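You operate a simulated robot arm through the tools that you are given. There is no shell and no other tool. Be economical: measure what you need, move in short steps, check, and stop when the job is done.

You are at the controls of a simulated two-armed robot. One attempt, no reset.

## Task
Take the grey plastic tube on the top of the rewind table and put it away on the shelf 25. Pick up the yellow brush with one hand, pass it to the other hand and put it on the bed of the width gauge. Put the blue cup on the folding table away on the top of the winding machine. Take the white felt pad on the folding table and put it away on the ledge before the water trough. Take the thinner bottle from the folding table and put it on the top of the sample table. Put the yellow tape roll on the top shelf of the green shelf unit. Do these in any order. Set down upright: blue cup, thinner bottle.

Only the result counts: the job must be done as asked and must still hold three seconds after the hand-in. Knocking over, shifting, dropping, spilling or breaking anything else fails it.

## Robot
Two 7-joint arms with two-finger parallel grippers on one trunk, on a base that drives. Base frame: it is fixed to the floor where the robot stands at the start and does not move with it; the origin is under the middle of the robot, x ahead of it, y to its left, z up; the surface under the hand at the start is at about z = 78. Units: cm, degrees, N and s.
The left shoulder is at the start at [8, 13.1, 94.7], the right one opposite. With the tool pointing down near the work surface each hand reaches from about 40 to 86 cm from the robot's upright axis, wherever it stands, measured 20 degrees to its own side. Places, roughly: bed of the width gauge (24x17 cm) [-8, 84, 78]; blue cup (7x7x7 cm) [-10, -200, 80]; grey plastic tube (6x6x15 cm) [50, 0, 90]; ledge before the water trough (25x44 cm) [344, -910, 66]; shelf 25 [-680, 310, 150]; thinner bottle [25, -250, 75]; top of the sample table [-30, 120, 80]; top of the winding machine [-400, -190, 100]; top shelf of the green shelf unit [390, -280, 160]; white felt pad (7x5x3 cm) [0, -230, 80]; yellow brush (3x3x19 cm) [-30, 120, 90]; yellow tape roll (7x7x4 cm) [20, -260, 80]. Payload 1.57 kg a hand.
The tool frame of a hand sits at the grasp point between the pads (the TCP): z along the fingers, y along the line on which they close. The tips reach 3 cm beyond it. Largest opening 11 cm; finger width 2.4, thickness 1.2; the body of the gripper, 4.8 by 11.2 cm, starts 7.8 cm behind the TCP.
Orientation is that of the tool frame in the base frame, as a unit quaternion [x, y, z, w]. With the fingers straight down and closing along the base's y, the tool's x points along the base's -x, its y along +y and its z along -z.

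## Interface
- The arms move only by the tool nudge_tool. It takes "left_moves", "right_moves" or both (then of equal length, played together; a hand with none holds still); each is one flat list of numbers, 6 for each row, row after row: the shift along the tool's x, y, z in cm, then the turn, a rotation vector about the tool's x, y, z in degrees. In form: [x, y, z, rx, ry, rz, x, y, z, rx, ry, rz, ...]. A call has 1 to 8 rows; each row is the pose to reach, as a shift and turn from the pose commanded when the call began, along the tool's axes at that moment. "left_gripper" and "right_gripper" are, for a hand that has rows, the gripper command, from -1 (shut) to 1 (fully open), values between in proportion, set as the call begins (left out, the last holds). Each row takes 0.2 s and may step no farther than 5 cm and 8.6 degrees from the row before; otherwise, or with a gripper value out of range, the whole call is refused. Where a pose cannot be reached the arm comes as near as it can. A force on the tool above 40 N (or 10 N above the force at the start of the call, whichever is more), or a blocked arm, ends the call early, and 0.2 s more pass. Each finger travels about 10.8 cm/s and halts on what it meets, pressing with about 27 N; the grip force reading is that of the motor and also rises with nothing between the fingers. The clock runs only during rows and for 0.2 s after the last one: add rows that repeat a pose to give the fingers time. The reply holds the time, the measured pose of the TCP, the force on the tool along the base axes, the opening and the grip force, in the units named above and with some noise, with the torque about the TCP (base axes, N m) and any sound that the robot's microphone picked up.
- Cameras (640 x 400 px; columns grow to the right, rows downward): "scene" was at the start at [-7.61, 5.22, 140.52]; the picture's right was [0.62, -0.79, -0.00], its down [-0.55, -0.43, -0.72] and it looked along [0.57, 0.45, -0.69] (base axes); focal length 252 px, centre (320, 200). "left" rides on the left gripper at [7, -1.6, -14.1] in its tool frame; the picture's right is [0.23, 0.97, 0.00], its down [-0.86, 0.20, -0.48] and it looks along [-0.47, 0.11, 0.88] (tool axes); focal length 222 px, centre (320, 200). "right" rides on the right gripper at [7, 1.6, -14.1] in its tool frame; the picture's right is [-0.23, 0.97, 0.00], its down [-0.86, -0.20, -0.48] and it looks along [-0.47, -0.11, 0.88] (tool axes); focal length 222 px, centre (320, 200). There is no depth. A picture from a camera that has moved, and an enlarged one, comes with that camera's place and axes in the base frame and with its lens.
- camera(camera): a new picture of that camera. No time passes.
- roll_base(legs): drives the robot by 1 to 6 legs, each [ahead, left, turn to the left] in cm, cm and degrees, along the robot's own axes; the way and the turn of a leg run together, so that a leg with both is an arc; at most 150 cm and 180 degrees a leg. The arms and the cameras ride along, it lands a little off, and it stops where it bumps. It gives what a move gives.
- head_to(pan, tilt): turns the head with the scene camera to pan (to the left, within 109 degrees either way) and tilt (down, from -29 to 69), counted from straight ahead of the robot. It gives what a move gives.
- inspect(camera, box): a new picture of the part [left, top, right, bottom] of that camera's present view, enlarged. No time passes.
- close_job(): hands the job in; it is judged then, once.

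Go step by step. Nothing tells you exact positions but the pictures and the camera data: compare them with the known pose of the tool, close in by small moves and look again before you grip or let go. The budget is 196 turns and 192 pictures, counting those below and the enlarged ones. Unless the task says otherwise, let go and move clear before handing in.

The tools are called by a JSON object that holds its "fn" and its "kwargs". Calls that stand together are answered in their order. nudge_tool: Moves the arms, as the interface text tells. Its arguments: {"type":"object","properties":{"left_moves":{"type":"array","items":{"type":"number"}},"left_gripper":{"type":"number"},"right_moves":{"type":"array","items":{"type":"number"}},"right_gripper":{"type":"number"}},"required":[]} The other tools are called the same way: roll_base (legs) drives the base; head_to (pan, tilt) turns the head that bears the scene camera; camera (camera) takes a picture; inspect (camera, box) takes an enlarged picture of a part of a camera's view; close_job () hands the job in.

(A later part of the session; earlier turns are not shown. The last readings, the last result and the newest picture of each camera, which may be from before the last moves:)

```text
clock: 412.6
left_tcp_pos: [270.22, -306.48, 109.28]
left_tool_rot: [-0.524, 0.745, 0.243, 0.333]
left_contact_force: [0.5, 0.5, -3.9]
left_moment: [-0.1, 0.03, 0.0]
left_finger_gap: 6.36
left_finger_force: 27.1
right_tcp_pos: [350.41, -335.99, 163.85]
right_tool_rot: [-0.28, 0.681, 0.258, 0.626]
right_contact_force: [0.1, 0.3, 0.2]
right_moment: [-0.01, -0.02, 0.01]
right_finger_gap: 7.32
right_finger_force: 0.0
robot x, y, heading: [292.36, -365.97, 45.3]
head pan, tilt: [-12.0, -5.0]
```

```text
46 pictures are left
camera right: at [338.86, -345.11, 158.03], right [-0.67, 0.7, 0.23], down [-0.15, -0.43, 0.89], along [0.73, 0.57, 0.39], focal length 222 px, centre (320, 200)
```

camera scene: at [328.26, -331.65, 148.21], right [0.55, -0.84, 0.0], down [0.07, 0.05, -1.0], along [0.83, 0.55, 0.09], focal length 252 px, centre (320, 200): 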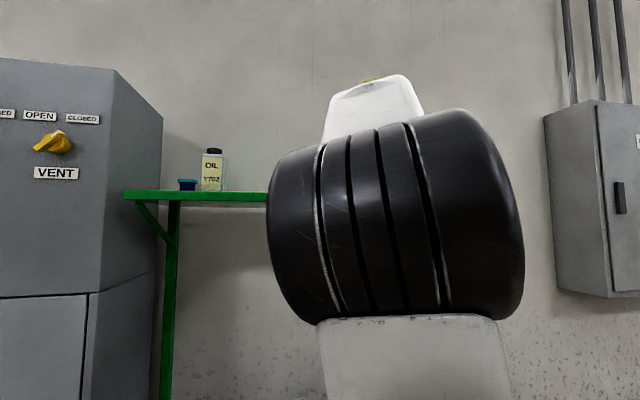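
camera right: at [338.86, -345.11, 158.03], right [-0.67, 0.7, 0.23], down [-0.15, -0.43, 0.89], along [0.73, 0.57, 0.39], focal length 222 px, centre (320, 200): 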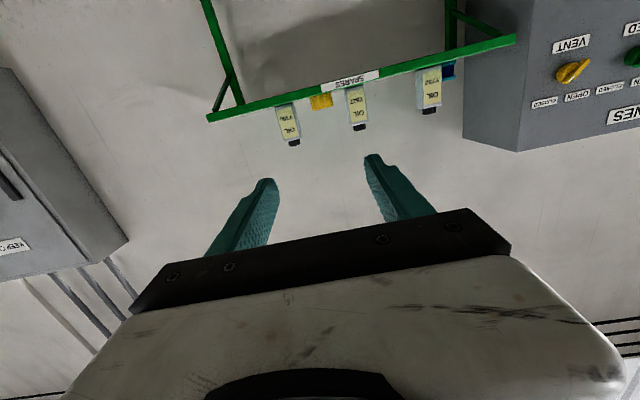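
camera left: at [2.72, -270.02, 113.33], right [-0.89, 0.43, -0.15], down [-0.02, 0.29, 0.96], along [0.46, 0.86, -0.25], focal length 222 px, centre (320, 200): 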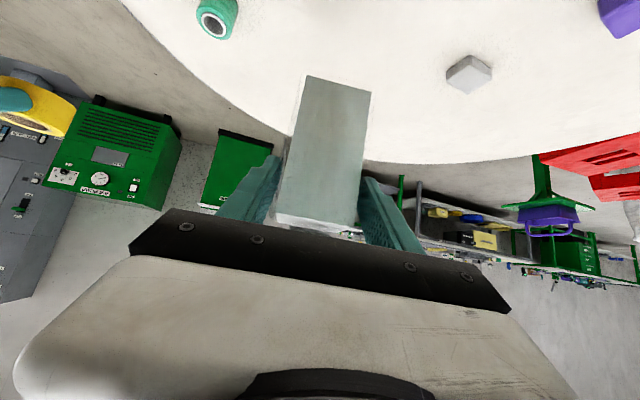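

The tape is on the top shelf between the bottles, undisturbed. Now the thinner bottle: I lower the right arm, then strafe along the benches to the sample table.

{"fn": "nudge_tool", "kwargs": {"right_moves": [4.2, 0, 1.6, 0, 3, 0, 8.4, 0, 3.2, 0, 6, 0, 12.6, 0, 4.8, 0, 9, 0, 16.8, 0, 6.4, 0, 12, 0, 21, 0, 8, 0, 15, 0, 25.2, 0, 9.6, 0, 18, 0, 29.4, 0, 11.2, 0, 21, 0, 33.6, 0, 12.8, 0, 24, 0], "right_gripper": 1}}

{"fn": "nudge_tool", "kwargs": {"right_moves": [1.2, 0, 1, 0, 7.3, 0, 2.4, 0, 2, 0, 14.6, 0, 3.6, 0, 3, 0, 21.9, 0, 4.8, 0, 4, 0, 29.2, 0, 6, 0, 5, 0, 36.5, 0, 7.2, 0, 6, 0, 43.8, 0, 8.4, 0, 6.5, 0, 51.1, 0, 9, 0, 7, 0, 61, 0]}}

{"fn": "roll_base", "kwargs": {"legs": [[24, 0, 0], [0, 145, 0], [0, 145, 0], [0, 145, 0]]}}

{"fn": "camera", "kwargs": {"camera": "left"}}

```text
clock: 414.4
left_tcp_pos: [270.22, -306.69, 109.12]
left_tool_rot: [-0.523, 0.746, 0.243, 0.334]
left_contact_force: [-0.9, -0.5, -3.7]
left_moment: [-0.07, 0.02, 0.01]
left_finger_gap: 6.36
left_finger_force: 27.0
right_tcp_pos: [357.56, -329.01, 129.36]
right_tool_rot: [-0.327, 0.795, 0.195, 0.472]
right_contact_force: [-0.4, 0.6, 0.1]
right_moment: [0.0, -0.01, -0.02]
right_finger_gap: 11.01
right_finger_force: 0.1
robot x, y, heading: [291.85, -365.48, 45.3]
head pan, tilt: [-12.0, -5.0]
```

```text
refused: row 8 steps farther than a row can; nothing moved
```

```text
clock: 436.7
left_tcp_pos: [-19.45, 19.26, 109.18]
left_tool_rot: [-0.52, 0.748, 0.242, 0.334]
left_contact_force: [0.0, 0.1, -3.7]
left_moment: [-0.09, 0.02, 0.04]
left_finger_gap: 6.31
left_finger_force: 26.9
right_tcp_pos: [67.67, -4.19, 129.21]
right_tool_rot: [-0.323, 0.798, 0.191, 0.472]
right_contact_force: [-0.3, 0.4, -0.9]
right_moment: [0.01, 0.0, -0.03]
right_finger_gap: 10.98
right_finger_force: 0.0
robot x, y, heading: [1.6, -39.72, 45.0]
head pan, tilt: [-12.0, -5.0]
```

```text
45 pictures are left
camera left: at [-23.1, 4.35, 113.31], right [-0.97, 0.2, -0.16], down [-0.1, 0.26, 0.96], along [0.23, 0.95, -0.23], focal length 222 px, centre (320, 200)
```

left: 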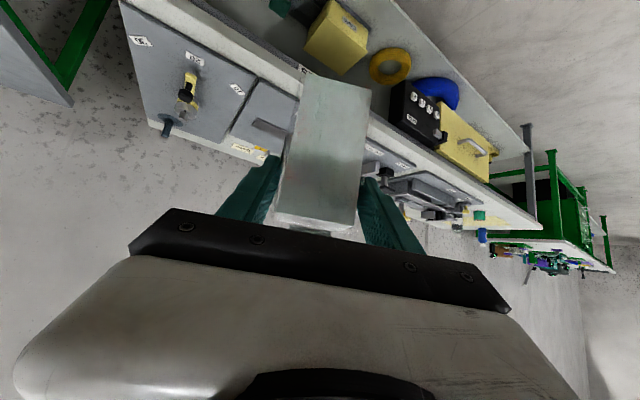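

All well. I finish levelling the right hand downward, strafe on to the sample table, and swing the left hand with the bottle back to the front.

{"fn": "nudge_tool", "kwargs": {"right_moves": [1.2, 0, 1, 0, 7.5, 0, 2.4, 0, 2, 0, 15, 0, 3.6, 0, 3, 0, 22.5, 0, 4.8, 0, 4, 0, 30, 0, 6, 0, 5, 0, 37.5, 0, 7.2, 0, 6, 0, 45, 0, 8.4, 0, 6.5, 0, 53, 0, 9, 0, 7, 0, 61, 0]}}

{"fn": "roll_base", "kwargs": {"legs": [[0, 120, 0], [0, 49, 0]]}}

{"fn": "nudge_tool", "kwargs": {"left_moves": [-0.8, -4.2, 0.85, 1.55, 0, 1.4, -1.55, -8.4, 1.7, 3.1, 0, 2.8, -2.3, -12.6, 2.6, 4.65, 0, 4.2, -3.1, -16.8, 3.4, 6.2, 0, 5.6, -3.9, -21, 4.3, 7.75, 0, 7, -4.65, -25.3, 5.15, 9.3, 0, 8.35]}}

{"fn": "nudge_tool", "kwargs": {"left_moves": [-1.4, -3.9, 1.5, 1.55, 0, 1.4, -2.7, -7.7, 3, 3.1, 0, 2.8, -4.1, -11.6, 4.5, 4.65, 0, 4.2, -5.5, -15.5, 6, 6.2, 0, 5.6, -6.8, -19.3, 7.6, 7.75, 0, 7, -8.2, -23.2, 9.1, 9.3, 0, 8.35]}}

{"fn": "head_to", "kwargs": {"pan": 15, "tilt": 35}}

{"fn": "camera", "kwargs": {"camera": "scene"}}

{"fn": "camera", "kwargs": {"camera": "left"}}

```text
clock: 438.5
left_tcp_pos: [-19.44, 19.25, 109.16]
left_tool_rot: [-0.52, 0.748, 0.242, 0.335]
left_contact_force: [-0.6, -0.9, -3.4]
left_moment: [-0.1, -0.02, -0.04]
left_finger_gap: 6.33
left_finger_force: 27.0
right_tcp_pos: [68.78, -3.01, 118.09]
right_tool_rot: [-0.375, 0.927, 0.001, 0.002]
right_contact_force: [-0.3, -0.3, 0.7]
right_moment: [0.02, -0.06, 0.0]
right_finger_gap: 10.99
right_finger_force: 0.1
robot x, y, heading: [1.95, -39.66, 44.3]
head pan, tilt: [-12.0, -5.0]
```

```text
clock: 447.0
left_tcp_pos: [-136.63, 140.78, 109.18]
left_tool_rot: [-0.517, 0.751, 0.239, 0.334]
left_contact_force: [-0.4, -0.3, -3.3]
left_moment: [-0.1, 0.05, 0.01]
left_finger_gap: 6.35
left_finger_force: 27.4
right_tcp_pos: [-48.6, 117.64, 118.08]
right_tool_rot: [-0.37, 0.929, 0.002, 0.001]
right_contact_force: [0.3, 0.2, 0.0]
right_moment: [0.0, 0.04, 0.03]
right_finger_gap: 11.0
right_finger_force: 0.0
robot x, y, heading: [-116.24, 80.98, 43.7]
head pan, tilt: [-12.0, -5.0]
```

```text
clock: 448.4
left_tcp_pos: [-110.54, 138.24, 108.91]
left_tool_rot: [-0.431, 0.804, 0.2, 0.357]
left_contact_force: [-0.4, -0.2, -3.3]
left_moment: [-0.07, 0.02, -0.04]
left_finger_gap: 6.34
left_finger_force: 27.0
right_tcp_pos: [-48.57, 117.7, 118.23]
right_tool_rot: [-0.37, 0.929, 0.002, 0.001]
right_contact_force: [-1.4, 0.0, -0.5]
right_moment: [0.01, 0.0, 0.01]
right_finger_gap: 11.0
right_finger_force: 0.1
robot x, y, heading: [-115.87, 81.05, 44.0]
head pan, tilt: [-12.0, -5.0]
```

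```text
clock: 449.8
left_tcp_pos: [-84.46, 135.89, 108.67]
left_tool_rot: [-0.341, 0.846, 0.161, 0.376]
left_contact_force: [-0.4, 0.9, -4.0]
left_moment: [-0.09, 0.05, 0.01]
left_finger_gap: 6.34
left_finger_force: 27.2
right_tcp_pos: [-48.62, 117.69, 118.07]
right_tool_rot: [-0.372, 0.928, 0.002, 0.002]
right_contact_force: [0.9, 0.8, 0.5]
right_moment: [-0.04, -0.06, 0.03]
right_finger_gap: 10.99
right_finger_force: 0.0
robot x, y, heading: [-115.59, 81.45, 43.9]
head pan, tilt: [-12.0, -5.0]
```

```text
clock: 450.9
left_tcp_pos: [-84.57, 135.81, 108.61]
left_tool_rot: [-0.341, 0.847, 0.16, 0.376]
left_contact_force: [-0.1, -0.6, -3.1]
left_moment: [-0.08, 0.07, -0.01]
left_finger_gap: 6.34
left_finger_force: 27.1
right_tcp_pos: [-48.63, 117.68, 118.06]
right_tool_rot: [-0.371, 0.929, 0.001, 0.001]
right_contact_force: [0.5, -0.1, 0.4]
right_moment: [0.01, 0.01, -0.04]
right_finger_gap: 11.0
right_finger_force: 0.1
robot x, y, heading: [-115.86, 81.3, 44.0]
head pan, tilt: [15.0, 35.0]
```

```text
44 pictures are left
camera scene: at [-121.52, 79.28, 141.84], right [0.86, -0.52, 0.0], down [-0.3, -0.49, -0.82], along [0.42, 0.7, -0.57], focal length 252 px, centre (320, 200)
```

scene: 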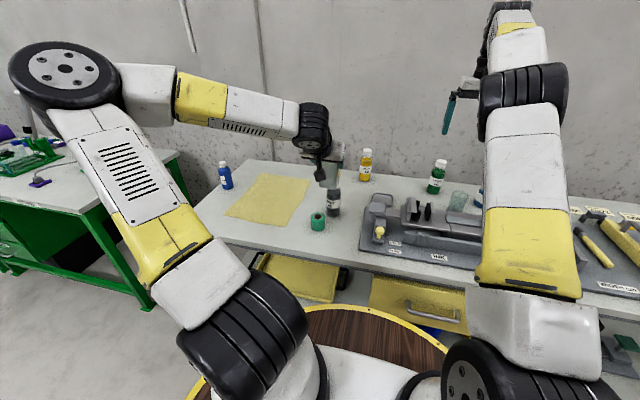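

```text
43 pictures are left
camera left: at [-94.21, 123.92, 112.92], right [-0.79, 0.59, -0.15], down [0.02, 0.28, 0.96], along [0.61, 0.75, -0.24], focal length 222 px, centre (320, 200)
```

left: 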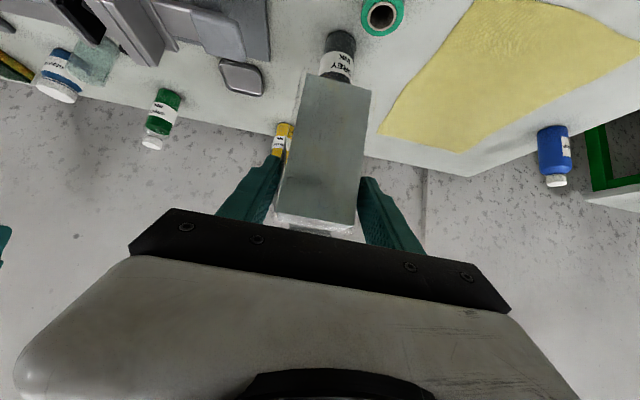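

There is a free patch between the green tape roll and the ink plate, about (-78,136), 10 cm from the table edge, with the grey ink bottle 6+ cm behind. I bring the bottle over it and lower most of the way.

{"fn": "nudge_tool", "kwargs": {"left_moves": [-1.6, -2.4, 1.8, 0, 0, 0, -3.2, -4.7, 3.6, 0, 0, 0, 0.2, -4.7, 6.7, 0, 0, 0, 3.7, -4.7, 9.8, 0, 0, 0, 7.2, -4.7, 12.9, 0, 0, 0, 10, -4.7, 15.3, 0, 0, 0]}}

{"fn": "inspect", "kwargs": {"camera": "scene", "box": [240, 140, 440, 265]}}

{"fn": "camera", "kwargs": {"camera": "left"}}

```text
clock: 452.3
left_tcp_pos: [-77.97, 136.05, 90.77]
left_tool_rot: [-0.341, 0.846, 0.161, 0.376]
left_contact_force: [0.3, -0.4, -3.1]
left_moment: [-0.05, 0.08, 0.02]
left_finger_gap: 6.34
left_finger_force: 26.8
right_tcp_pos: [-48.5, 117.63, 118.08]
right_tool_rot: [-0.371, 0.929, 0.002, 0.002]
right_contact_force: [0.2, 0.3, -0.5]
right_moment: [0.01, 0.0, 0.0]
right_finger_gap: 10.97
right_finger_force: 0.1
robot x, y, heading: [-115.69, 81.04, 43.9]
head pan, tilt: [15.0, 35.0]
```

```text
3.20 times, centred on (340, 202) of scene
camera zoom: at [-121.53, 79.25, 141.83], right [0.86, -0.52, 0.0], down [-0.3, -0.49, -0.82], along [0.42, 0.7, -0.57], focal length 806 px, centre (256, 192)
```

zoom: 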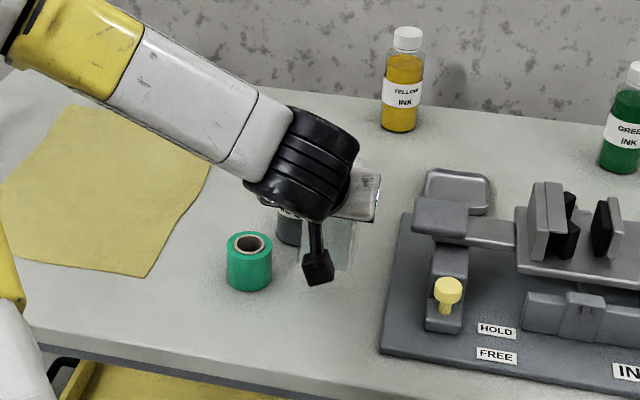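

```text
41 pictures are left
camera left: at [-87.62, 124.22, 95.06], right [-0.79, 0.59, -0.15], down [0.02, 0.28, 0.96], along [0.61, 0.75, -0.23], focal length 222 px, centre (320, 200)
```

left: 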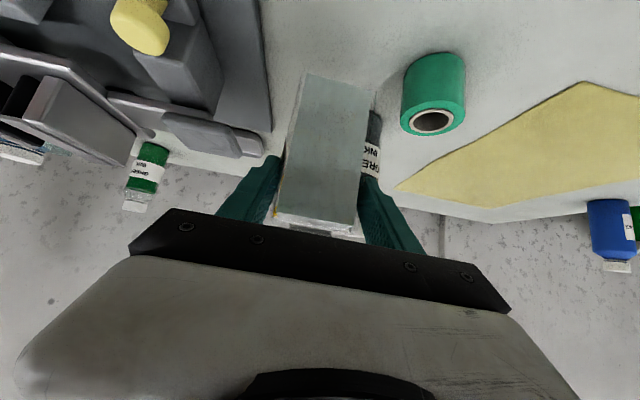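

All clear around. I lower further, finishing with small steps.

{"fn": "nudge_tool", "kwargs": {"left_moves": [1.5, 0, 1.3, 0, 0, 0, 2.6, 0, 2.3, 0, 0, 0, 3.4, 0, 3.0, 0, 0, 0]}}

{"fn": "nudge_tool", "kwargs": {"left_moves": [0.3, 0, 0.27, 0, 0, 0, 0.6, 0, 0.54, 0, 0, 0]}}

{"fn": "camera", "kwargs": {"camera": "left"}}

```text
clock: 453.1
left_tcp_pos: [-77.89, 136.04, 86.38]
left_tool_rot: [-0.341, 0.847, 0.161, 0.376]
left_contact_force: [0.2, -0.9, -3.7]
left_moment: [-0.06, 0.04, -0.01]
left_finger_gap: 6.33
left_finger_force: 26.4
right_tcp_pos: [-48.58, 117.55, 118.01]
right_tool_rot: [-0.37, 0.929, 0.002, 0.001]
right_contact_force: [-0.1, 0.0, -0.2]
right_moment: [-0.02, 0.01, -0.02]
right_finger_gap: 11.01
right_finger_force: 0.0
robot x, y, heading: [-116.03, 81.44, 44.2]
head pan, tilt: [15.0, 35.0]
```

```text
clock: 453.7
left_tcp_pos: [-77.89, 136.08, 85.91]
left_tool_rot: [-0.339, 0.845, 0.163, 0.379]
left_contact_force: [-4.7, -1.4, 25.1]
left_moment: [-0.2, -0.56, -0.11]
left_finger_gap: 6.38
left_finger_force: 27.5
right_tcp_pos: [-48.62, 117.6, 118.09]
right_tool_rot: [-0.371, 0.929, 0.001, 0.003]
right_contact_force: [-0.4, 0.2, -0.3]
right_moment: [-0.02, -0.04, 0.01]
right_finger_gap: 11.0
right_finger_force: 0.0
robot x, y, heading: [-115.89, 81.61, 44.3]
head pan, tilt: [15.0, 35.0]
```

```text
40 pictures are left
camera left: at [-87.57, 124.28, 90.04], right [-0.79, 0.59, -0.15], down [0.02, 0.27, 0.96], along [0.61, 0.76, -0.23], focal length 222 px, centre (320, 200)
```

left: 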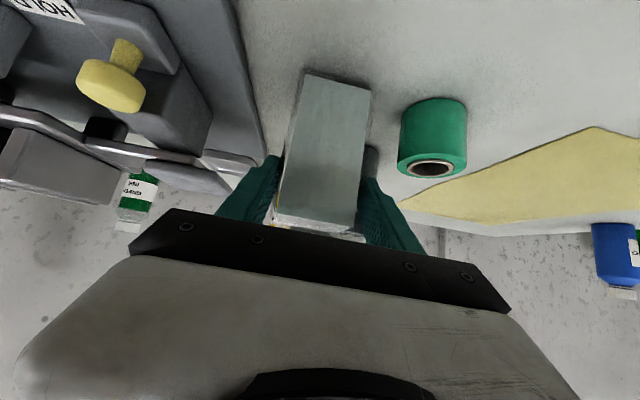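

The bottle rests on the table (25 N). I ease off, open, and withdraw straight back.

{"fn": "nudge_tool", "kwargs": {"left_moves": [-0.2, 0, -0.18, 0, 0, 0, -0.2, 0, -0.18, 0, 0, 0]}}

{"fn": "nudge_tool", "kwargs": {"left_moves": [0, 0, 0, 0, 0, 0, 0, 0, 0, 0, 0, 0, 0, 0, 0, 0, 0, 0], "left_gripper": 0.55}}

{"fn": "nudge_tool", "kwargs": {"left_moves": [2, 0, -2.2, 0, 0, 0, 4.7, 0, -5.2, 0, 0, 0, 7.4, 0, -8.2, 0, 0, 0, 8, 0, -12.8, 0, 0, 0, 7, 0, -17, 0, 0, 0]}}

{"fn": "camera", "kwargs": {"camera": "left"}}

{"fn": "inspect", "kwargs": {"camera": "scene", "box": [240, 140, 440, 265]}}

```text
clock: 454.3
left_tcp_pos: [-77.94, 136.08, 85.85]
left_tool_rot: [-0.341, 0.847, 0.161, 0.376]
left_contact_force: [3.8, 4.2, 12.6]
left_moment: [0.19, -0.9, 0.2]
left_finger_gap: 6.34
left_finger_force: 27.2
right_tcp_pos: [-48.46, 117.66, 118.07]
right_tool_rot: [-0.37, 0.929, 0.001, 0.003]
right_contact_force: [0.0, -0.3, 0.5]
right_moment: [0.04, 0.06, -0.01]
right_finger_gap: 10.99
right_finger_force: 0.1
robot x, y, heading: [-115.91, 81.36, 44.1]
head pan, tilt: [15.0, 35.0]
```

```text
clock: 455.1
left_tcp_pos: [-77.91, 136.04, 85.85]
left_tool_rot: [-0.341, 0.847, 0.161, 0.375]
left_contact_force: [0.3, -0.8, 0.7]
left_moment: [0.01, 0.01, -0.01]
left_finger_gap: 8.51
left_finger_force: 0.0
right_tcp_pos: [-48.48, 117.73, 118.04]
right_tool_rot: [-0.371, 0.929, 0.001, 0.002]
right_contact_force: [-0.4, 0.0, -0.3]
right_moment: [-0.01, -0.02, 0.04]
right_finger_gap: 11.0
right_finger_force: 0.1
robot x, y, heading: [-116.26, 81.43, 44.0]
head pan, tilt: [15.0, 35.0]
```

```text
clock: 456.3
left_tcp_pos: [-84.68, 127.74, 92.04]
left_tool_rot: [-0.341, 0.847, 0.161, 0.375]
left_contact_force: [0.3, -0.6, -0.1]
left_moment: [0.0, 0.0, -0.01]
left_finger_gap: 8.53
left_finger_force: 0.0
left hand out of reach, approached as far as the arm can: row 4, 5
right_tcp_pos: [-48.52, 117.64, 118.07]
right_tool_rot: [-0.371, 0.929, 0.001, 0.001]
right_contact_force: [-0.2, -0.2, -0.5]
right_moment: [-0.03, 0.0, 0.01]
right_finger_gap: 11.02
right_finger_force: 0.0
robot x, y, heading: [-115.96, 81.59, 43.9]
head pan, tilt: [15.0, 35.0]
```

```text
39 pictures are left
camera left: at [-94.36, 115.93, 96.29], right [-0.79, 0.59, -0.15], down [0.02, 0.28, 0.96], along [0.61, 0.75, -0.24], focal length 222 px, centre (320, 200)
```

left: 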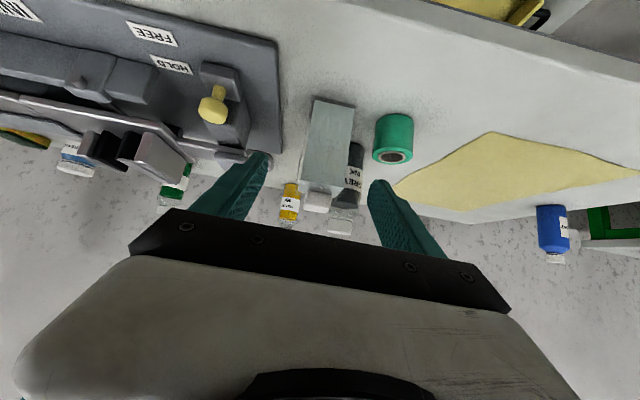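

```text
3.20 times, centred on (340, 202) of scene
camera zoom: at [-121.53, 79.3, 141.83], right [0.86, -0.52, 0.0], down [-0.3, -0.49, -0.82], along [0.42, 0.7, -0.57], focal length 806 px, centre (256, 192)
```

zoom: 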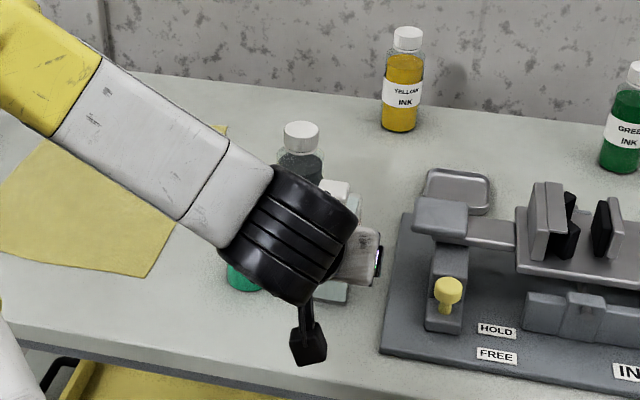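

The bottle stands upright on the sample table. Last is the felt pad. I back off slightly, raise and straighten the left hand, then strafe right and turn to the folding table's near side.

{"fn": "roll_base", "kwargs": {"legs": [[-8, 0, 0]]}}

{"fn": "nudge_tool", "kwargs": {"left_moves": [-3.3, 0, -3, 0, 0, 0, -6.6, 0, -6, 0, 0, 0, -10, 0, -9, 0, 8, 0, -13, 0, -11.5, 0, 16, 0, -15, 0, -13, 0, 24, 0, -15, 0, -13, 0, 32, 0, -15, 0, -13, 0, 40, 0, -15, 0, -13, 0, 48, 0]}}

{"fn": "roll_base", "kwargs": {"legs": [[0, -120, 0], [0, -121, 0], [-52, 0, 0], [0, 0, -67], [0, 0, -67]]}}

{"fn": "head_to", "kwargs": {"pan": -5, "tilt": 38}}

{"fn": "camera", "kwargs": {"camera": "scene"}}

```text
clock: 457.4
left_tcp_pos: [-90.43, 122.09, 92.0]
left_tool_rot: [-0.34, 0.847, 0.16, 0.376]
left_contact_force: [0.9, 0.1, -0.3]
left_moment: [-0.03, 0.0, 0.02]
left_finger_gap: 8.52
left_finger_force: 0.0
right_tcp_pos: [-54.36, 112.25, 118.07]
right_tool_rot: [-0.37, 0.929, 0.001, 0.001]
right_contact_force: [0.1, -0.4, 0.0]
right_moment: [-0.03, 0.02, 0.02]
right_finger_gap: 10.99
right_finger_force: 0.1
robot x, y, heading: [-121.73, 75.7, 44.1]
head pan, tilt: [15.0, 35.0]
```

```text
clock: 459.2
left_tcp_pos: [-90.04, 122.03, 111.77]
left_tool_rot: [-0.376, 0.927, 0.008, -0.002]
left_contact_force: [-0.8, 0.2, 0.2]
left_moment: [0.04, 0.03, 0.01]
left_finger_gap: 8.54
left_finger_force: 0.0
right_tcp_pos: [-54.28, 112.14, 118.13]
right_tool_rot: [-0.371, 0.929, 0.002, 0.002]
right_contact_force: [0.4, 0.1, 0.3]
right_moment: [-0.01, 0.0, 0.02]
right_finger_gap: 11.01
right_finger_force: 0.0
robot x, y, heading: [-121.67, 75.94, 43.9]
head pan, tilt: [15.0, 35.0]
```

```text
clock: 479.4
left_tcp_pos: [21.22, -188.27, 111.79]
left_tool_rot: [0.703, 0.711, 0.004, 0.007]
left_contact_force: [0.4, 0.2, 0.2]
left_moment: [0.04, -0.02, 0.0]
left_finger_gap: 8.53
left_finger_force: 0.0
right_tcp_pos: [-10.64, -207.24, 117.93]
right_tool_rot: [0.708, 0.707, 0.0, 0.001]
right_contact_force: [-0.8, -0.2, -0.1]
right_moment: [-0.01, -0.01, -0.01]
right_finger_gap: 11.01
right_finger_force: 0.0
robot x, y, heading: [9.34, -133.04, -89.6]
head pan, tilt: [15.0, 35.0]
```

```text
clock: 480.3
left_tcp_pos: [21.11, -188.32, 111.86]
left_tool_rot: [0.703, 0.711, 0.005, 0.007]
left_contact_force: [0.5, 0.0, -1.3]
left_moment: [0.01, 0.0, -0.03]
left_finger_gap: 8.54
left_finger_force: 0.0
right_tcp_pos: [-10.67, -207.34, 118.06]
right_tool_rot: [0.708, 0.706, -0.001, 0.003]
right_contact_force: [0.4, -0.4, -0.6]
right_moment: [-0.01, -0.02, -0.02]
right_finger_gap: 10.99
right_finger_force: 0.0
robot x, y, heading: [9.3, -133.15, -89.6]
head pan, tilt: [-5.0, 38.0]
```

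```text
37 pictures are left
camera scene: at [8.51, -127.8, 141.38], right [-1.0, 0.08, 0.0], down [0.05, 0.61, -0.79], along [-0.06, -0.79, -0.62], focal length 252 px, centre (320, 200)
```

scene: 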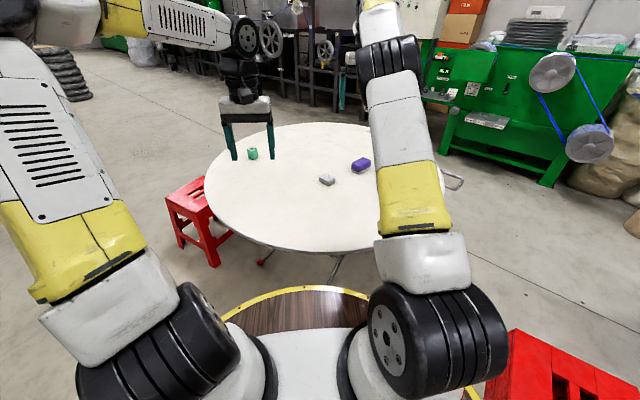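

The pad is near (-2.5,-227). I advance 4 cm, move the left hand aside, and pitch the right hand forward to reach out to the pad.

{"fn": "roll_base", "kwargs": {"legs": [[4, 0, 0]]}}

{"fn": "nudge_tool", "kwargs": {"right_moves": [-1, 1, 1, 0, -5.5, 0, -2, 2, 2, 0, -11, 0, -3, 3, 4, 0, -16.5, 0, -4, 4, 6, 0, -22, 0, -5, 5, 8, 0, -27.5, 0, -6, 6, 10, 0, -33, 0, -7, 7, 12, 0, -38.5, 0, -8, 8, 14, 0, -44, 0], "left_moves": [1, 2, 0, 0, 0, 0, 2, 4, 0, 0, 0, 0, 3, 6, 0, 0, 0, 0, 4, 8, 0, 0, 0, 0, 5, 10, 0, 0, 0, 0, 6, 12, 0, 0, 0, 0, 7, 14, 0, 0, 0, 0, 8, 16, 0, 0, 0, 0]}}

{"fn": "camera", "kwargs": {"camera": "right"}}

```text
clock: 481.1
left_tcp_pos: [21.13, -192.28, 111.73]
left_tool_rot: [0.703, 0.711, 0.005, 0.008]
left_contact_force: [-0.1, -0.2, 0.2]
left_moment: [0.01, -0.03, 0.01]
left_finger_gap: 8.52
left_finger_force: 0.1
right_tcp_pos: [-10.68, -211.23, 118.14]
right_tool_rot: [0.708, 0.706, -0.001, 0.002]
right_contact_force: [0.0, -0.2, 0.3]
right_moment: [-0.01, -0.01, 0.03]
right_finger_gap: 11.01
right_finger_force: 0.0
robot x, y, heading: [9.53, -137.27, -89.7]
head pan, tilt: [-5.0, 38.0]
```

```text
clock: 482.9
left_tcp_pos: [37.08, -184.05, 111.9]
left_tool_rot: [0.703, 0.711, 0.004, 0.006]
left_contact_force: [0.2, 0.6, 0.7]
left_moment: [0.04, -0.04, 0.0]
left_finger_gap: 8.54
left_finger_force: 0.0
right_tcp_pos: [-2.61, -219.3, 104.11]
right_tool_rot: [0.656, 0.654, -0.266, 0.267]
right_contact_force: [-0.5, -0.2, -0.1]
right_moment: [0.01, 0.0, -0.02]
right_finger_gap: 10.98
right_finger_force: 0.1
robot x, y, heading: [9.33, -137.38, -89.6]
head pan, tilt: [-5.0, 38.0]
```

```text
36 pictures are left
camera right: at [-1.05, -204.5, 109.3], right [0.97, -0.16, 0.16], down [-0.2, -0.28, 0.94], along [-0.11, -0.95, -0.3], focal length 222 px, centre (320, 200)
```

right: 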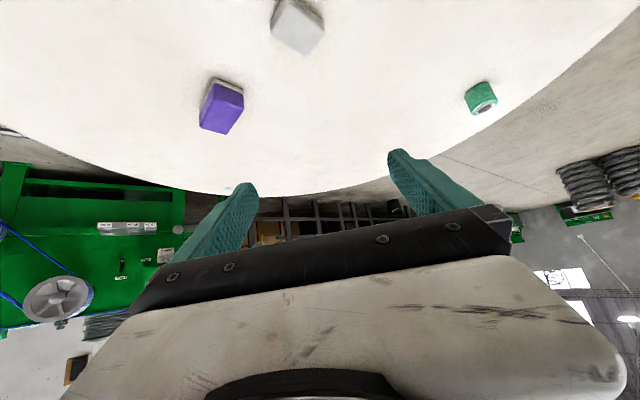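

The pad is at about (-2.8,-226.8) and lies turned. I lower closer for a good look at its orientation.

{"fn": "nudge_tool", "kwargs": {"right_moves": [2, 0, 3.6, 0, 0, 0, 4.1, 0, 7.2, 0, 0, 0, 6.1, 0, 10.8, 0, 0, 0, 7, 0, 12.5, 0, 0, 0]}}

{"fn": "camera", "kwargs": {"camera": "right"}}

{"fn": "inspect", "kwargs": {"camera": "scene", "box": [270, 130, 390, 205]}}

```text
clock: 483.9
left_tcp_pos: [37.22, -184.08, 111.92]
left_tool_rot: [0.703, 0.711, 0.004, 0.007]
left_contact_force: [-0.1, 0.1, 0.5]
left_moment: [-0.02, 0.01, 0.03]
left_finger_gap: 8.54
left_finger_force: 0.1
right_tcp_pos: [-2.46, -222.93, 90.16]
right_tool_rot: [0.655, 0.654, -0.267, 0.267]
right_contact_force: [0.0, 0.2, 0.2]
right_moment: [-0.01, 0.0, -0.01]
right_finger_gap: 11.01
right_finger_force: 0.1
robot x, y, heading: [9.66, -137.37, -89.8]
head pan, tilt: [-5.0, 38.0]
```

```text
35 pictures are left
camera right: at [-0.97, -208.2, 95.4], right [0.97, -0.16, 0.16], down [-0.2, -0.28, 0.94], along [-0.11, -0.95, -0.3], focal length 222 px, centre (320, 200)
```

right: 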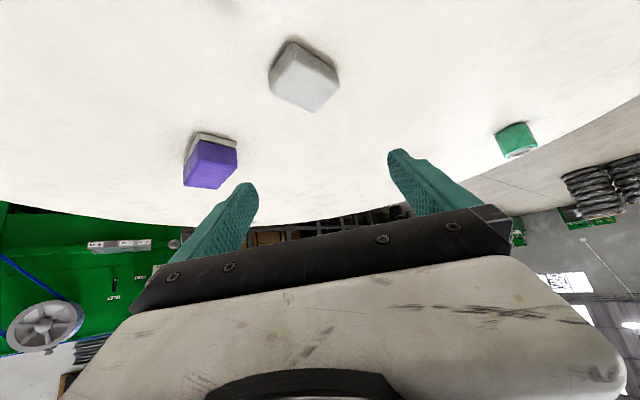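

```text
5.33 times, centred on (330, 168) of scene
camera zoom: at [8.54, -131.81, 141.37], right [-1.0, 0.08, 0.0], down [0.05, 0.61, -0.79], along [-0.06, -0.79, -0.62], focal length 1343 px, centre (267, 373)
```

zoom: 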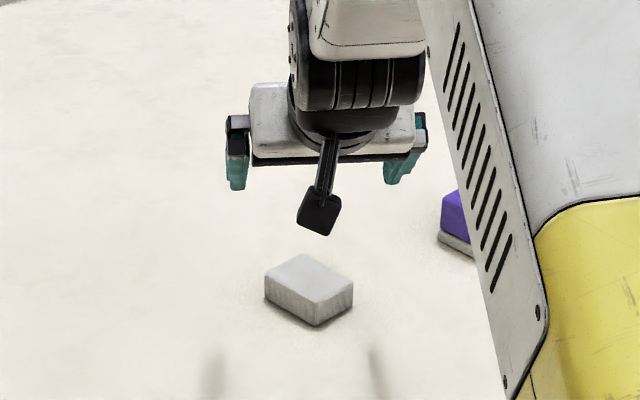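

The pad's long side runs at about 130°, centre (-2.3,-224.5). I yaw the right hand by 40° so the fingers close across its 5 cm side.

{"fn": "nudge_tool", "kwargs": {"right_moves": [0, 0, 0, -5.6, 0, -5.8, 0, 0, 0, -11.2, 0, -11.6, 0.2, -0.3, 0.1, -16.7, 0, -17.3, 0.3, -0.6, 0.2, -22.2, 0, -23, 0.3, -0.8, 0.2, -27.8, 0, -28.8]}}

{"fn": "nudge_tool", "kwargs": {"right_moves": [2.1, 0, 2.2, 0, 0, 0, 4.2, 0, 4.3, 0, 0, 0]}}

{"fn": "camera", "kwargs": {"camera": "right"}}

```text
clock: 485.1
left_tcp_pos: [37.21, -184.1, 111.93]
left_tool_rot: [0.703, 0.712, 0.005, 0.007]
left_contact_force: [0.6, 0.4, 0.3]
left_moment: [-0.02, 0.01, 0.01]
left_finger_gap: 8.5
left_finger_force: 0.0
right_tcp_pos: [-3.45, -222.96, 89.91]
right_tool_rot: [0.39, 0.84, -0.16, 0.342]
right_contact_force: [-0.4, 0.5, -0.4]
right_moment: [0.02, 0.04, 0.0]
right_finger_gap: 10.99
right_finger_force: 0.1
robot x, y, heading: [9.66, -137.5, -89.7]
head pan, tilt: [-5.0, 38.0]
```

```text
clock: 485.7
left_tcp_pos: [37.14, -184.15, 111.89]
left_tool_rot: [0.703, 0.712, 0.004, 0.006]
left_contact_force: [0.6, -0.4, -0.2]
left_moment: [-0.01, 0.01, 0.02]
left_finger_gap: 8.54
left_finger_force: 0.1
right_tcp_pos: [-3.38, -222.86, 83.97]
right_tool_rot: [0.392, 0.839, -0.161, 0.341]
right_contact_force: [0.1, 0.6, -0.4]
right_moment: [0.0, 0.02, -0.03]
right_finger_gap: 10.99
right_finger_force: 0.0
robot x, y, heading: [9.34, -137.03, -89.3]
head pan, tilt: [-5.0, 38.0]
```

```text
33 pictures are left
camera right: at [-11.69, -210.44, 89.09], right [0.85, 0.5, 0.16], down [0.03, -0.34, 0.94], along [0.52, -0.8, -0.3], focal length 222 px, centre (320, 200)
```

right: 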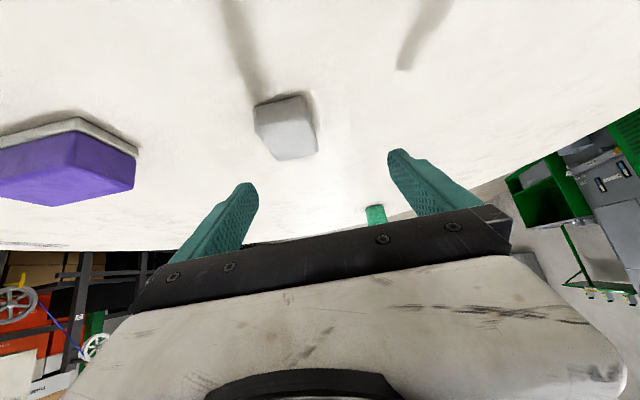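

The fingers are parallel to the pad but I need 2 cm sideways. I correct and lower to just above the table.

{"fn": "nudge_tool", "kwargs": {"right_moves": [0, -2, 0, 0, 0, 0, 1.6, -2, 1.6, 0, 0, 0, 3, -2, 3.1, 0, 0, 0]}}

{"fn": "camera", "kwargs": {"camera": "right"}}

```text
clock: 486.5
left_tcp_pos: [37.2, -184.16, 111.97]
left_tool_rot: [0.703, 0.711, 0.004, 0.007]
left_contact_force: [-0.5, 0.6, 0.2]
left_moment: [-0.04, -0.01, 0.0]
left_finger_gap: 8.53
left_finger_force: 0.1
right_tcp_pos: [-4.91, -224.13, 79.53]
right_tool_rot: [0.392, 0.839, -0.16, 0.341]
right_contact_force: [0.3, 0.7, -0.1]
right_moment: [0.0, 0.01, 0.02]
right_finger_gap: 11.01
right_finger_force: 0.1
robot x, y, heading: [9.53, -137.22, -89.8]
head pan, tilt: [-5.0, 38.0]
```

```text
32 pictures are left
camera right: at [-13.23, -211.71, 84.77], right [0.85, 0.5, 0.16], down [0.03, -0.34, 0.94], along [0.52, -0.8, -0.3], focal length 222 px, centre (320, 200)
```

right: 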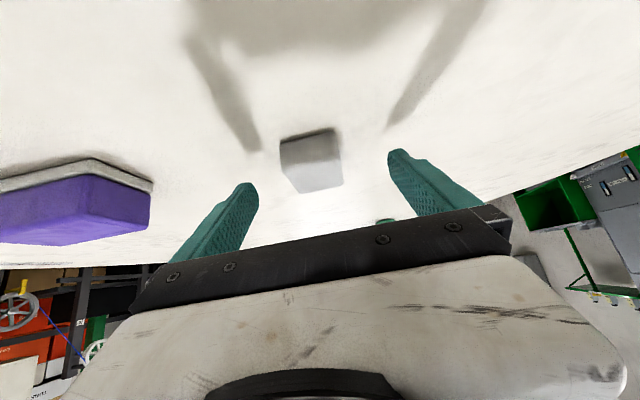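

Centred. I lower 1.2 cm more, and close.

{"fn": "nudge_tool", "kwargs": {"right_moves": [0.5, -0.2, 0.5, 0, 0, 0, 0.85, -0.2, 0.87, 0, 0, 0]}}

{"fn": "nudge_tool", "kwargs": {"right_moves": [0, 0, 0, 0, 0, 0, 0, 0, 0, 0, 0, 0, 0, 0, 0, 0, 0, 0, 0, 0, 0, 0, 0, 0], "right_gripper": -1}}

{"fn": "camera", "kwargs": {"camera": "right"}}

```text
clock: 487.1
left_tcp_pos: [37.17, -184.08, 112.07]
left_tool_rot: [0.703, 0.711, 0.004, 0.007]
left_contact_force: [-0.6, 0.6, -0.7]
left_moment: [-0.04, -0.03, 0.01]
left_finger_gap: 8.53
left_finger_force: 0.1
right_tcp_pos: [-5.08, -224.46, 78.43]
right_tool_rot: [0.391, 0.84, -0.16, 0.341]
right_contact_force: [-0.5, -0.6, 0.1]
right_moment: [0.04, 0.01, -0.01]
right_finger_gap: 11.0
right_finger_force: 0.0
robot x, y, heading: [9.64, -137.47, -89.9]
head pan, tilt: [-5.0, 38.0]
```

```text
clock: 488.1
left_tcp_pos: [37.07, -183.99, 111.98]
left_tool_rot: [0.703, 0.711, 0.005, 0.007]
left_contact_force: [0.1, -0.7, -0.3]
left_moment: [0.0, -0.07, -0.01]
left_finger_gap: 8.53
left_finger_force: 0.0
right_tcp_pos: [-5.12, -224.42, 78.29]
right_tool_rot: [0.392, 0.839, -0.161, 0.341]
right_contact_force: [0.5, -0.8, 2.0]
right_moment: [-0.04, 0.03, 0.03]
right_finger_gap: 4.85
right_finger_force: 27.6
robot x, y, heading: [9.12, -137.56, -89.7]
head pan, tilt: [-5.0, 38.0]
```

```text
31 pictures are left
camera right: at [-13.39, -211.91, 83.55], right [0.85, 0.5, 0.16], down [0.03, -0.34, 0.94], along [0.52, -0.8, -0.3], focal length 222 px, centre (320, 200)
```

right: 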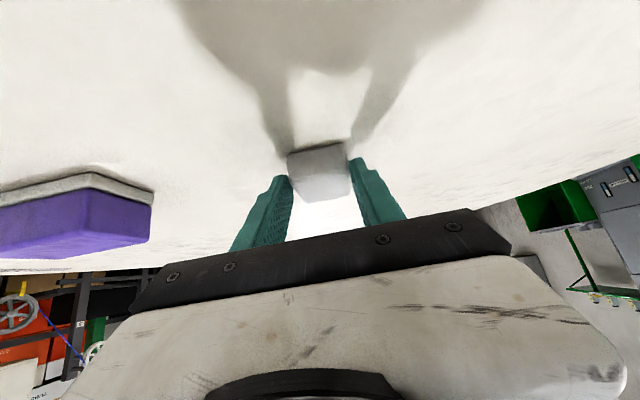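

The pad is held at 4.9 cm. I lift it, back off, and drive down the hall toward the water trough.

{"fn": "nudge_tool", "kwargs": {"right_moves": [-2, 0, -2.1, 0, 0, 0, -5, 0, -5.2, 0, 0, 0, -8.4, 0, -8.7, 0, 0, 0, -11.8, 0, -12.2, 0, 0, 0, -15, 0, -15.5, 0, 0, 0, -18, 0, -18.6, 0, 0, 0]}}

{"fn": "roll_base", "kwargs": {"legs": [[-12, 0, 0], [0, 0, 45], [0, 42, 0], [140, 0, 0], [140, 0, 0], [140, 0, 0]]}}

{"fn": "head_to", "kwargs": {"pan": -30, "tilt": 12}}

{"fn": "camera", "kwargs": {"camera": "scene"}}

{"fn": "camera", "kwargs": {"camera": "right"}}

```text
clock: 489.5
left_tcp_pos: [37.15, -184.03, 111.96]
left_tool_rot: [0.703, 0.711, 0.005, 0.007]
left_contact_force: [0.7, -0.4, 1.1]
left_moment: [0.0, 0.02, -0.01]
left_finger_gap: 8.51
left_finger_force: 0.1
right_tcp_pos: [-5.06, -224.4, 104.19]
right_tool_rot: [0.392, 0.839, -0.16, 0.341]
right_contact_force: [0.5, -0.4, -0.9]
right_moment: [0.01, 0.01, 0.0]
right_finger_gap: 4.85
right_finger_force: 26.5
robot x, y, heading: [9.68, -137.41, -89.6]
head pan, tilt: [-5.0, 38.0]
```

```text
clock: 514.7
left_tcp_pos: [392.03, -402.14, 111.86]
left_tool_rot: [0.37, 0.929, 0.008, 0.005]
left_contact_force: [0.4, -0.7, 0.1]
left_moment: [0.02, 0.0, 0.02]
left_finger_gap: 8.53
left_finger_force: 0.1
right_tcp_pos: [391.49, -460.42, 104.33]
right_tool_rot: [0.034, 0.926, -0.014, 0.376]
right_contact_force: [0.2, 0.9, 0.5]
right_moment: [-0.01, 0.04, 0.03]
right_finger_gap: 4.85
right_finger_force: 27.3
robot x, y, heading: [339.58, -389.46, -43.5]
head pan, tilt: [-5.0, 38.0]
```

```text
clock: 515.6
left_tcp_pos: [392.09, -402.11, 112.01]
left_tool_rot: [0.37, 0.929, 0.007, 0.005]
left_contact_force: [0.2, -0.2, -0.2]
left_moment: [0.01, 0.03, -0.01]
left_finger_gap: 8.51
left_finger_force: 0.1
right_tcp_pos: [391.45, -460.42, 104.23]
right_tool_rot: [0.033, 0.926, -0.014, 0.376]
right_contact_force: [0.1, 0.0, 0.8]
right_moment: [0.0, 0.05, -0.03]
right_finger_gap: 4.82
right_finger_force: 27.4
robot x, y, heading: [339.29, -389.18, -43.8]
head pan, tilt: [-30.0, 12.0]
```

```text
30 pictures are left
camera scene: at [331.63, -388.62, 145.51], right [-0.96, -0.28, 0.0], down [-0.06, 0.2, -0.98], along [0.27, -0.94, -0.21], focal length 252 px, centre (320, 200)
```

scene: 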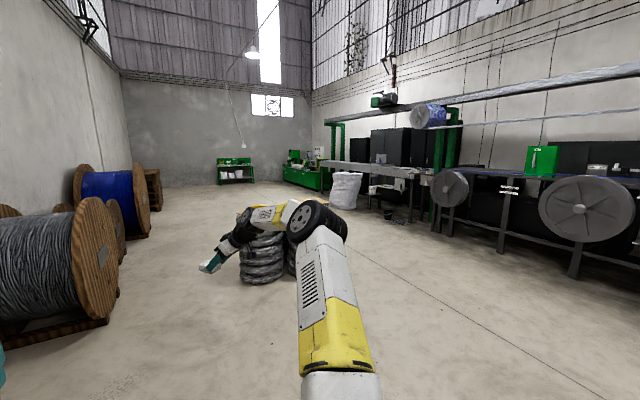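

```text
29 pictures are left
camera right: at [376.83, -457.76, 109.47], right [0.23, 0.96, 0.16], down [0.26, -0.22, 0.94], along [0.94, -0.18, -0.3], focal length 222 px, centre (320, 200)
```

right: 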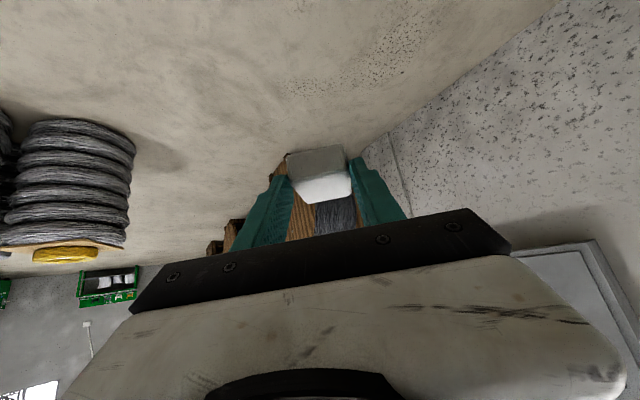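

I zoom in on the trough ahead.

{"fn": "inspect", "kwargs": {"camera": "scene", "box": [320, 130, 460, 218]}}

```text
4.55 times, centred on (390, 174) of scene
camera zoom: at [331.63, -388.62, 145.51], right [-0.96, -0.28, 0.0], down [-0.06, 0.2, -0.98], along [0.27, -0.94, -0.21], focal length 1145 px, centre (2, 318)
```

zoom: 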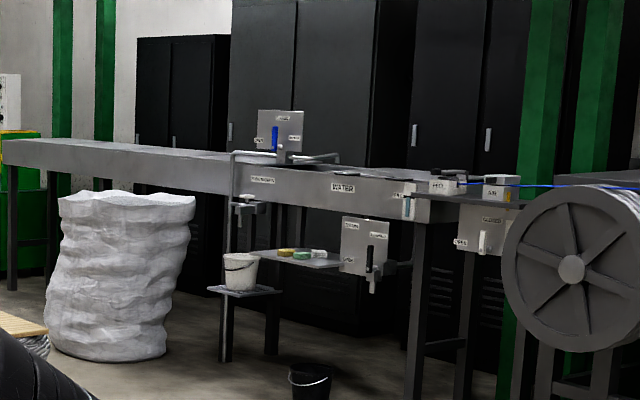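

The ledge is the small grey board in front of and below the trough, carrying a yellow and a green pad already. I drive around the coil stacks to face it.

{"fn": "roll_base", "kwargs": {"legs": [[105, 0, 0], [0, 0, -91], [130, 0, 0], [90, 0, 0], [0, 0, 90]]}}

{"fn": "roll_base", "kwargs": {"legs": [[140, 0, 0], [140, 0, 0], [0, 0, -90]]}}

{"fn": "head_to", "kwargs": {"pan": -5, "tilt": 30}}

{"fn": "camera", "kwargs": {"camera": "scene"}}

```text
clock: 539.3
left_tcp_pos: [309.29, -630.93, 111.94]
left_tool_rot: [0.386, 0.923, 0.006, 0.005]
left_contact_force: [0.0, 0.2, 0.9]
left_moment: [0.0, 0.04, -0.05]
left_finger_gap: 8.51
left_finger_force: 0.2
right_tcp_pos: [306.78, -689.25, 104.33]
right_tool_rot: [0.05, 0.925, -0.021, 0.376]
right_contact_force: [0.0, -0.3, -1.0]
right_moment: [0.02, 0.0, -0.03]
right_finger_gap: 4.85
right_finger_force: 27.2
robot x, y, heading: [256.81, -616.06, -45.8]
head pan, tilt: [-30.0, 12.0]
```

```text
clock: 556.7
left_tcp_pos: [435.26, -870.3, 112.03]
left_tool_rot: [0.927, 0.375, 0.001, 0.008]
left_contact_force: [0.8, 0.1, 0.1]
left_moment: [0.01, -0.01, -0.03]
left_finger_gap: 8.54
left_finger_force: 0.1
right_tcp_pos: [376.86, -867.4, 104.26]
right_tool_rot: [0.691, 0.617, -0.281, 0.25]
right_contact_force: [-0.3, 0.9, -0.1]
right_moment: [-0.03, 0.02, 0.02]
right_finger_gap: 4.86
right_finger_force: 26.3
robot x, y, heading: [449.9, -817.99, -136.1]
head pan, tilt: [-30.0, 12.0]
```

```text
clock: 557.5
left_tcp_pos: [435.17, -870.48, 111.89]
left_tool_rot: [0.927, 0.375, 0.001, 0.008]
left_contact_force: [-0.5, 0.0, -0.5]
left_moment: [0.02, -0.02, -0.01]
left_finger_gap: 8.5
left_finger_force: 0.0
right_tcp_pos: [376.83, -867.27, 104.36]
right_tool_rot: [0.691, 0.617, -0.281, 0.25]
right_contact_force: [0.1, 0.1, -1.2]
right_moment: [0.01, -0.04, 0.02]
right_finger_gap: 4.86
right_finger_force: 27.1
robot x, y, heading: [450.21, -817.88, -136.3]
head pan, tilt: [-5.0, 30.0]
```

```text
27 pictures are left
camera scene: at [453.0, -813.92, 142.62], right [-0.63, 0.78, 0.0], down [0.39, 0.31, -0.87], along [-0.68, -0.54, -0.5], focal length 252 px, centre (320, 200)
```

scene: 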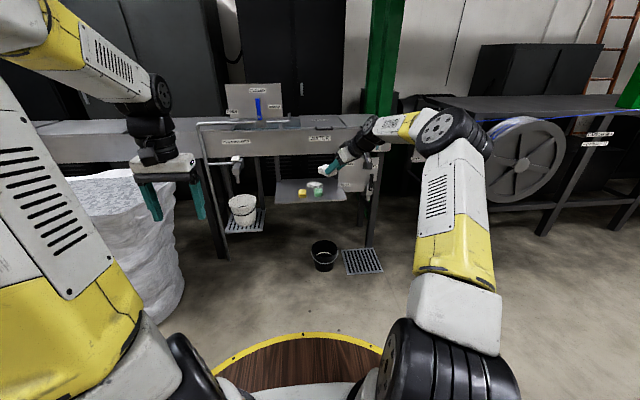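

The ledge spans u 865–909, v -387…-412; a yellow and a green pad lie mid-way, and its left third is free. I draw the right hand in a bit, then shift left and forward to it.

{"fn": "nudge_tool", "kwargs": {"right_moves": [2.1, 2.4, -2, 0, 0, 0, 4.2, 4.8, -4, 0, 0, 0, 6.2, 7.2, -6, 0, 0, 0, 8.3, 9.6, -8, 0, 0, 0]}}

{"fn": "roll_base", "kwargs": {"legs": [[0, 0, 1.2], [0, 21, 0], [45, 0, 0]]}}

{"fn": "head_to", "kwargs": {"pan": -8, "tilt": 40}}

{"fn": "camera", "kwargs": {"camera": "scene"}}

{"fn": "camera", "kwargs": {"camera": "right"}}

```text
clock: 558.5
left_tcp_pos: [435.17, -870.34, 111.87]
left_tool_rot: [0.927, 0.376, 0.001, 0.007]
left_contact_force: [-0.7, -0.3, 0.7]
left_moment: [0.04, 0.0, -0.02]
left_finger_gap: 8.58
left_finger_force: 0.0
right_tcp_pos: [387.92, -857.07, 104.07]
right_tool_rot: [0.691, 0.617, -0.282, 0.25]
right_contact_force: [0.6, -0.9, -0.2]
right_moment: [-0.01, 0.0, 0.03]
right_finger_gap: 4.85
right_finger_force: 27.0
robot x, y, heading: [450.04, -817.86, -136.4]
head pan, tilt: [-5.0, 30.0]
```

```text
clock: 562.9
left_tcp_pos: [418.84, -917.98, 111.92]
left_tool_rot: [0.923, 0.384, 0.002, 0.008]
left_contact_force: [0.0, 0.1, 0.6]
left_moment: [0.03, -0.01, 0.0]
left_finger_gap: 8.51
left_finger_force: 0.0
right_tcp_pos: [371.08, -905.55, 104.05]
right_tool_rot: [0.686, 0.624, -0.279, 0.252]
right_contact_force: [-0.5, 0.3, 0.4]
right_moment: [0.0, -0.01, 0.02]
right_finger_gap: 4.87
right_finger_force: 27.2
robot x, y, heading: [432.96, -865.45, -135.0]
head pan, tilt: [-5.0, 30.0]
```

```text
clock: 563.6
left_tcp_pos: [418.85, -917.91, 111.98]
left_tool_rot: [0.922, 0.386, 0.002, 0.008]
left_contact_force: [-0.5, 0.5, -0.8]
left_moment: [0.01, 0.03, -0.01]
left_finger_gap: 8.51
left_finger_force: 0.1
right_tcp_pos: [371.15, -905.61, 104.14]
right_tool_rot: [0.686, 0.623, -0.278, 0.252]
right_contact_force: [0.2, 0.3, 0.0]
right_moment: [0.02, 0.0, 0.0]
right_finger_gap: 4.88
right_finger_force: 26.9
robot x, y, heading: [432.27, -865.29, -135.1]
head pan, tilt: [-8.0, 40.0]
```

```text
26 pictures are left
camera scene: at [435.62, -860.48, 141.08], right [-0.6, 0.8, 0.0], down [0.51, 0.39, -0.77], along [-0.61, -0.46, -0.64], focal length 252 px, centre (320, 200)
```

scene: 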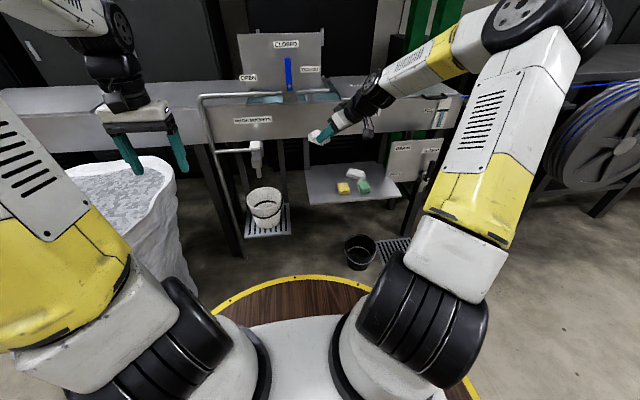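

```text
25 pictures are left
camera right: at [374.16, -890.94, 109.33], right [0.95, -0.26, 0.16], down [-0.22, -0.26, 0.94], along [-0.2, -0.93, -0.3], focal length 222 px, centre (320, 200)
```

right: 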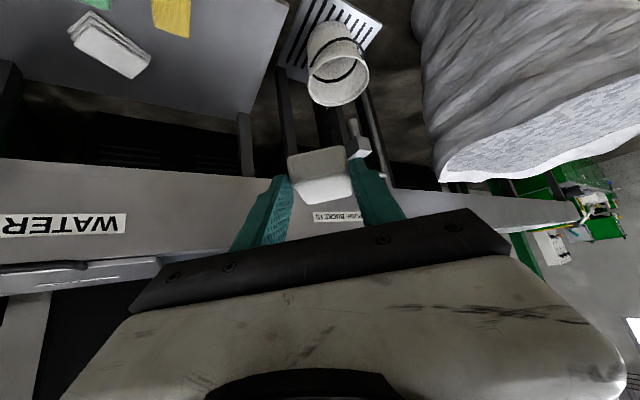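

The free left third is centred near u 902. I roll forward 12 cm and lower the pad to about 7 cm above the ledge, then look.

{"fn": "roll_base", "kwargs": {"legs": [[12, 0, 0]]}}

{"fn": "nudge_tool", "kwargs": {"right_moves": [1.5, -1.2, 3.6, 0, 0, 0, 4.1, -2.4, 6.7, 0, 0, 0, 7, -3.6, 10, 0, 0, 0, 10, -4.8, 13.2, 0, 0, 0, 13.4, -4.8, 16.7, 0, 0, 0, 16.7, -4.8, 20.1, 0, 0, 0]}}

{"fn": "inspect", "kwargs": {"camera": "scene", "box": [240, 120, 440, 245]}}

{"fn": "camera", "kwargs": {"camera": "right"}}

```text
clock: 564.9
left_tcp_pos: [410.31, -926.39, 111.89]
left_tool_rot: [0.923, 0.384, 0.001, 0.008]
left_contact_force: [-0.5, 0.5, 0.4]
left_moment: [-0.03, 0.06, -0.01]
left_finger_gap: 8.53
left_finger_force: 0.2
right_tcp_pos: [362.64, -914.02, 104.14]
right_tool_rot: [0.685, 0.623, -0.279, 0.253]
right_contact_force: [0.2, -0.2, -0.5]
right_moment: [-0.01, -0.01, -0.02]
right_finger_gap: 4.83
right_finger_force: 26.9
robot x, y, heading: [424.39, -873.76, -135.1]
head pan, tilt: [-8.0, 40.0]
```

```text
clock: 566.3
left_tcp_pos: [410.26, -926.48, 112.03]
left_tool_rot: [0.923, 0.384, 0.001, 0.008]
left_contact_force: [0.5, 0.7, -0.2]
left_moment: [0.01, 0.01, 0.0]
left_finger_gap: 8.53
left_finger_force: 0.0
right_tcp_pos: [357.53, -915.56, 78.06]
right_tool_rot: [0.686, 0.623, -0.28, 0.252]
right_contact_force: [0.0, 0.3, 0.2]
right_moment: [0.02, 0.04, -0.03]
right_finger_gap: 4.83
right_finger_force: 27.6
robot x, y, heading: [424.07, -874.17, -134.7]
head pan, tilt: [-8.0, 40.0]
```

```text
3.20 times, centred on (340, 182) of scene
camera zoom: at [427.16, -868.95, 141.07], right [-0.6, 0.8, 0.0], down [0.51, 0.39, -0.77], along [-0.61, -0.46, -0.64], focal length 806 px, centre (256, 256)
```

zoom: 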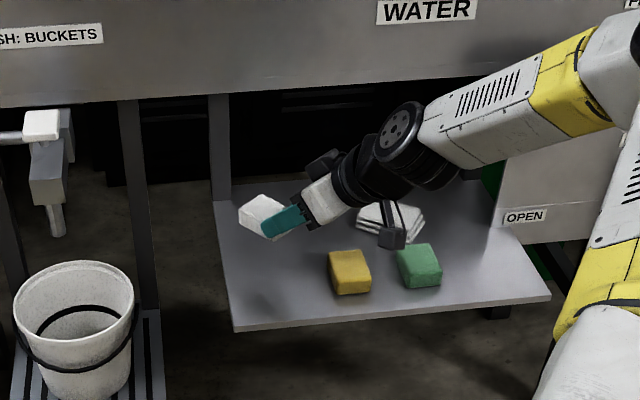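

```text
23 pictures are left
camera right: at [360.56, -900.86, 83.34], right [0.95, -0.26, 0.16], down [-0.22, -0.26, 0.94], along [-0.2, -0.93, -0.3], focal length 222 px, centre (320, 200)
```

right: 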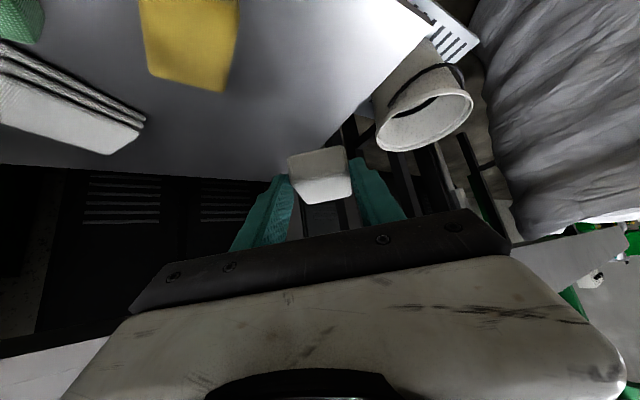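

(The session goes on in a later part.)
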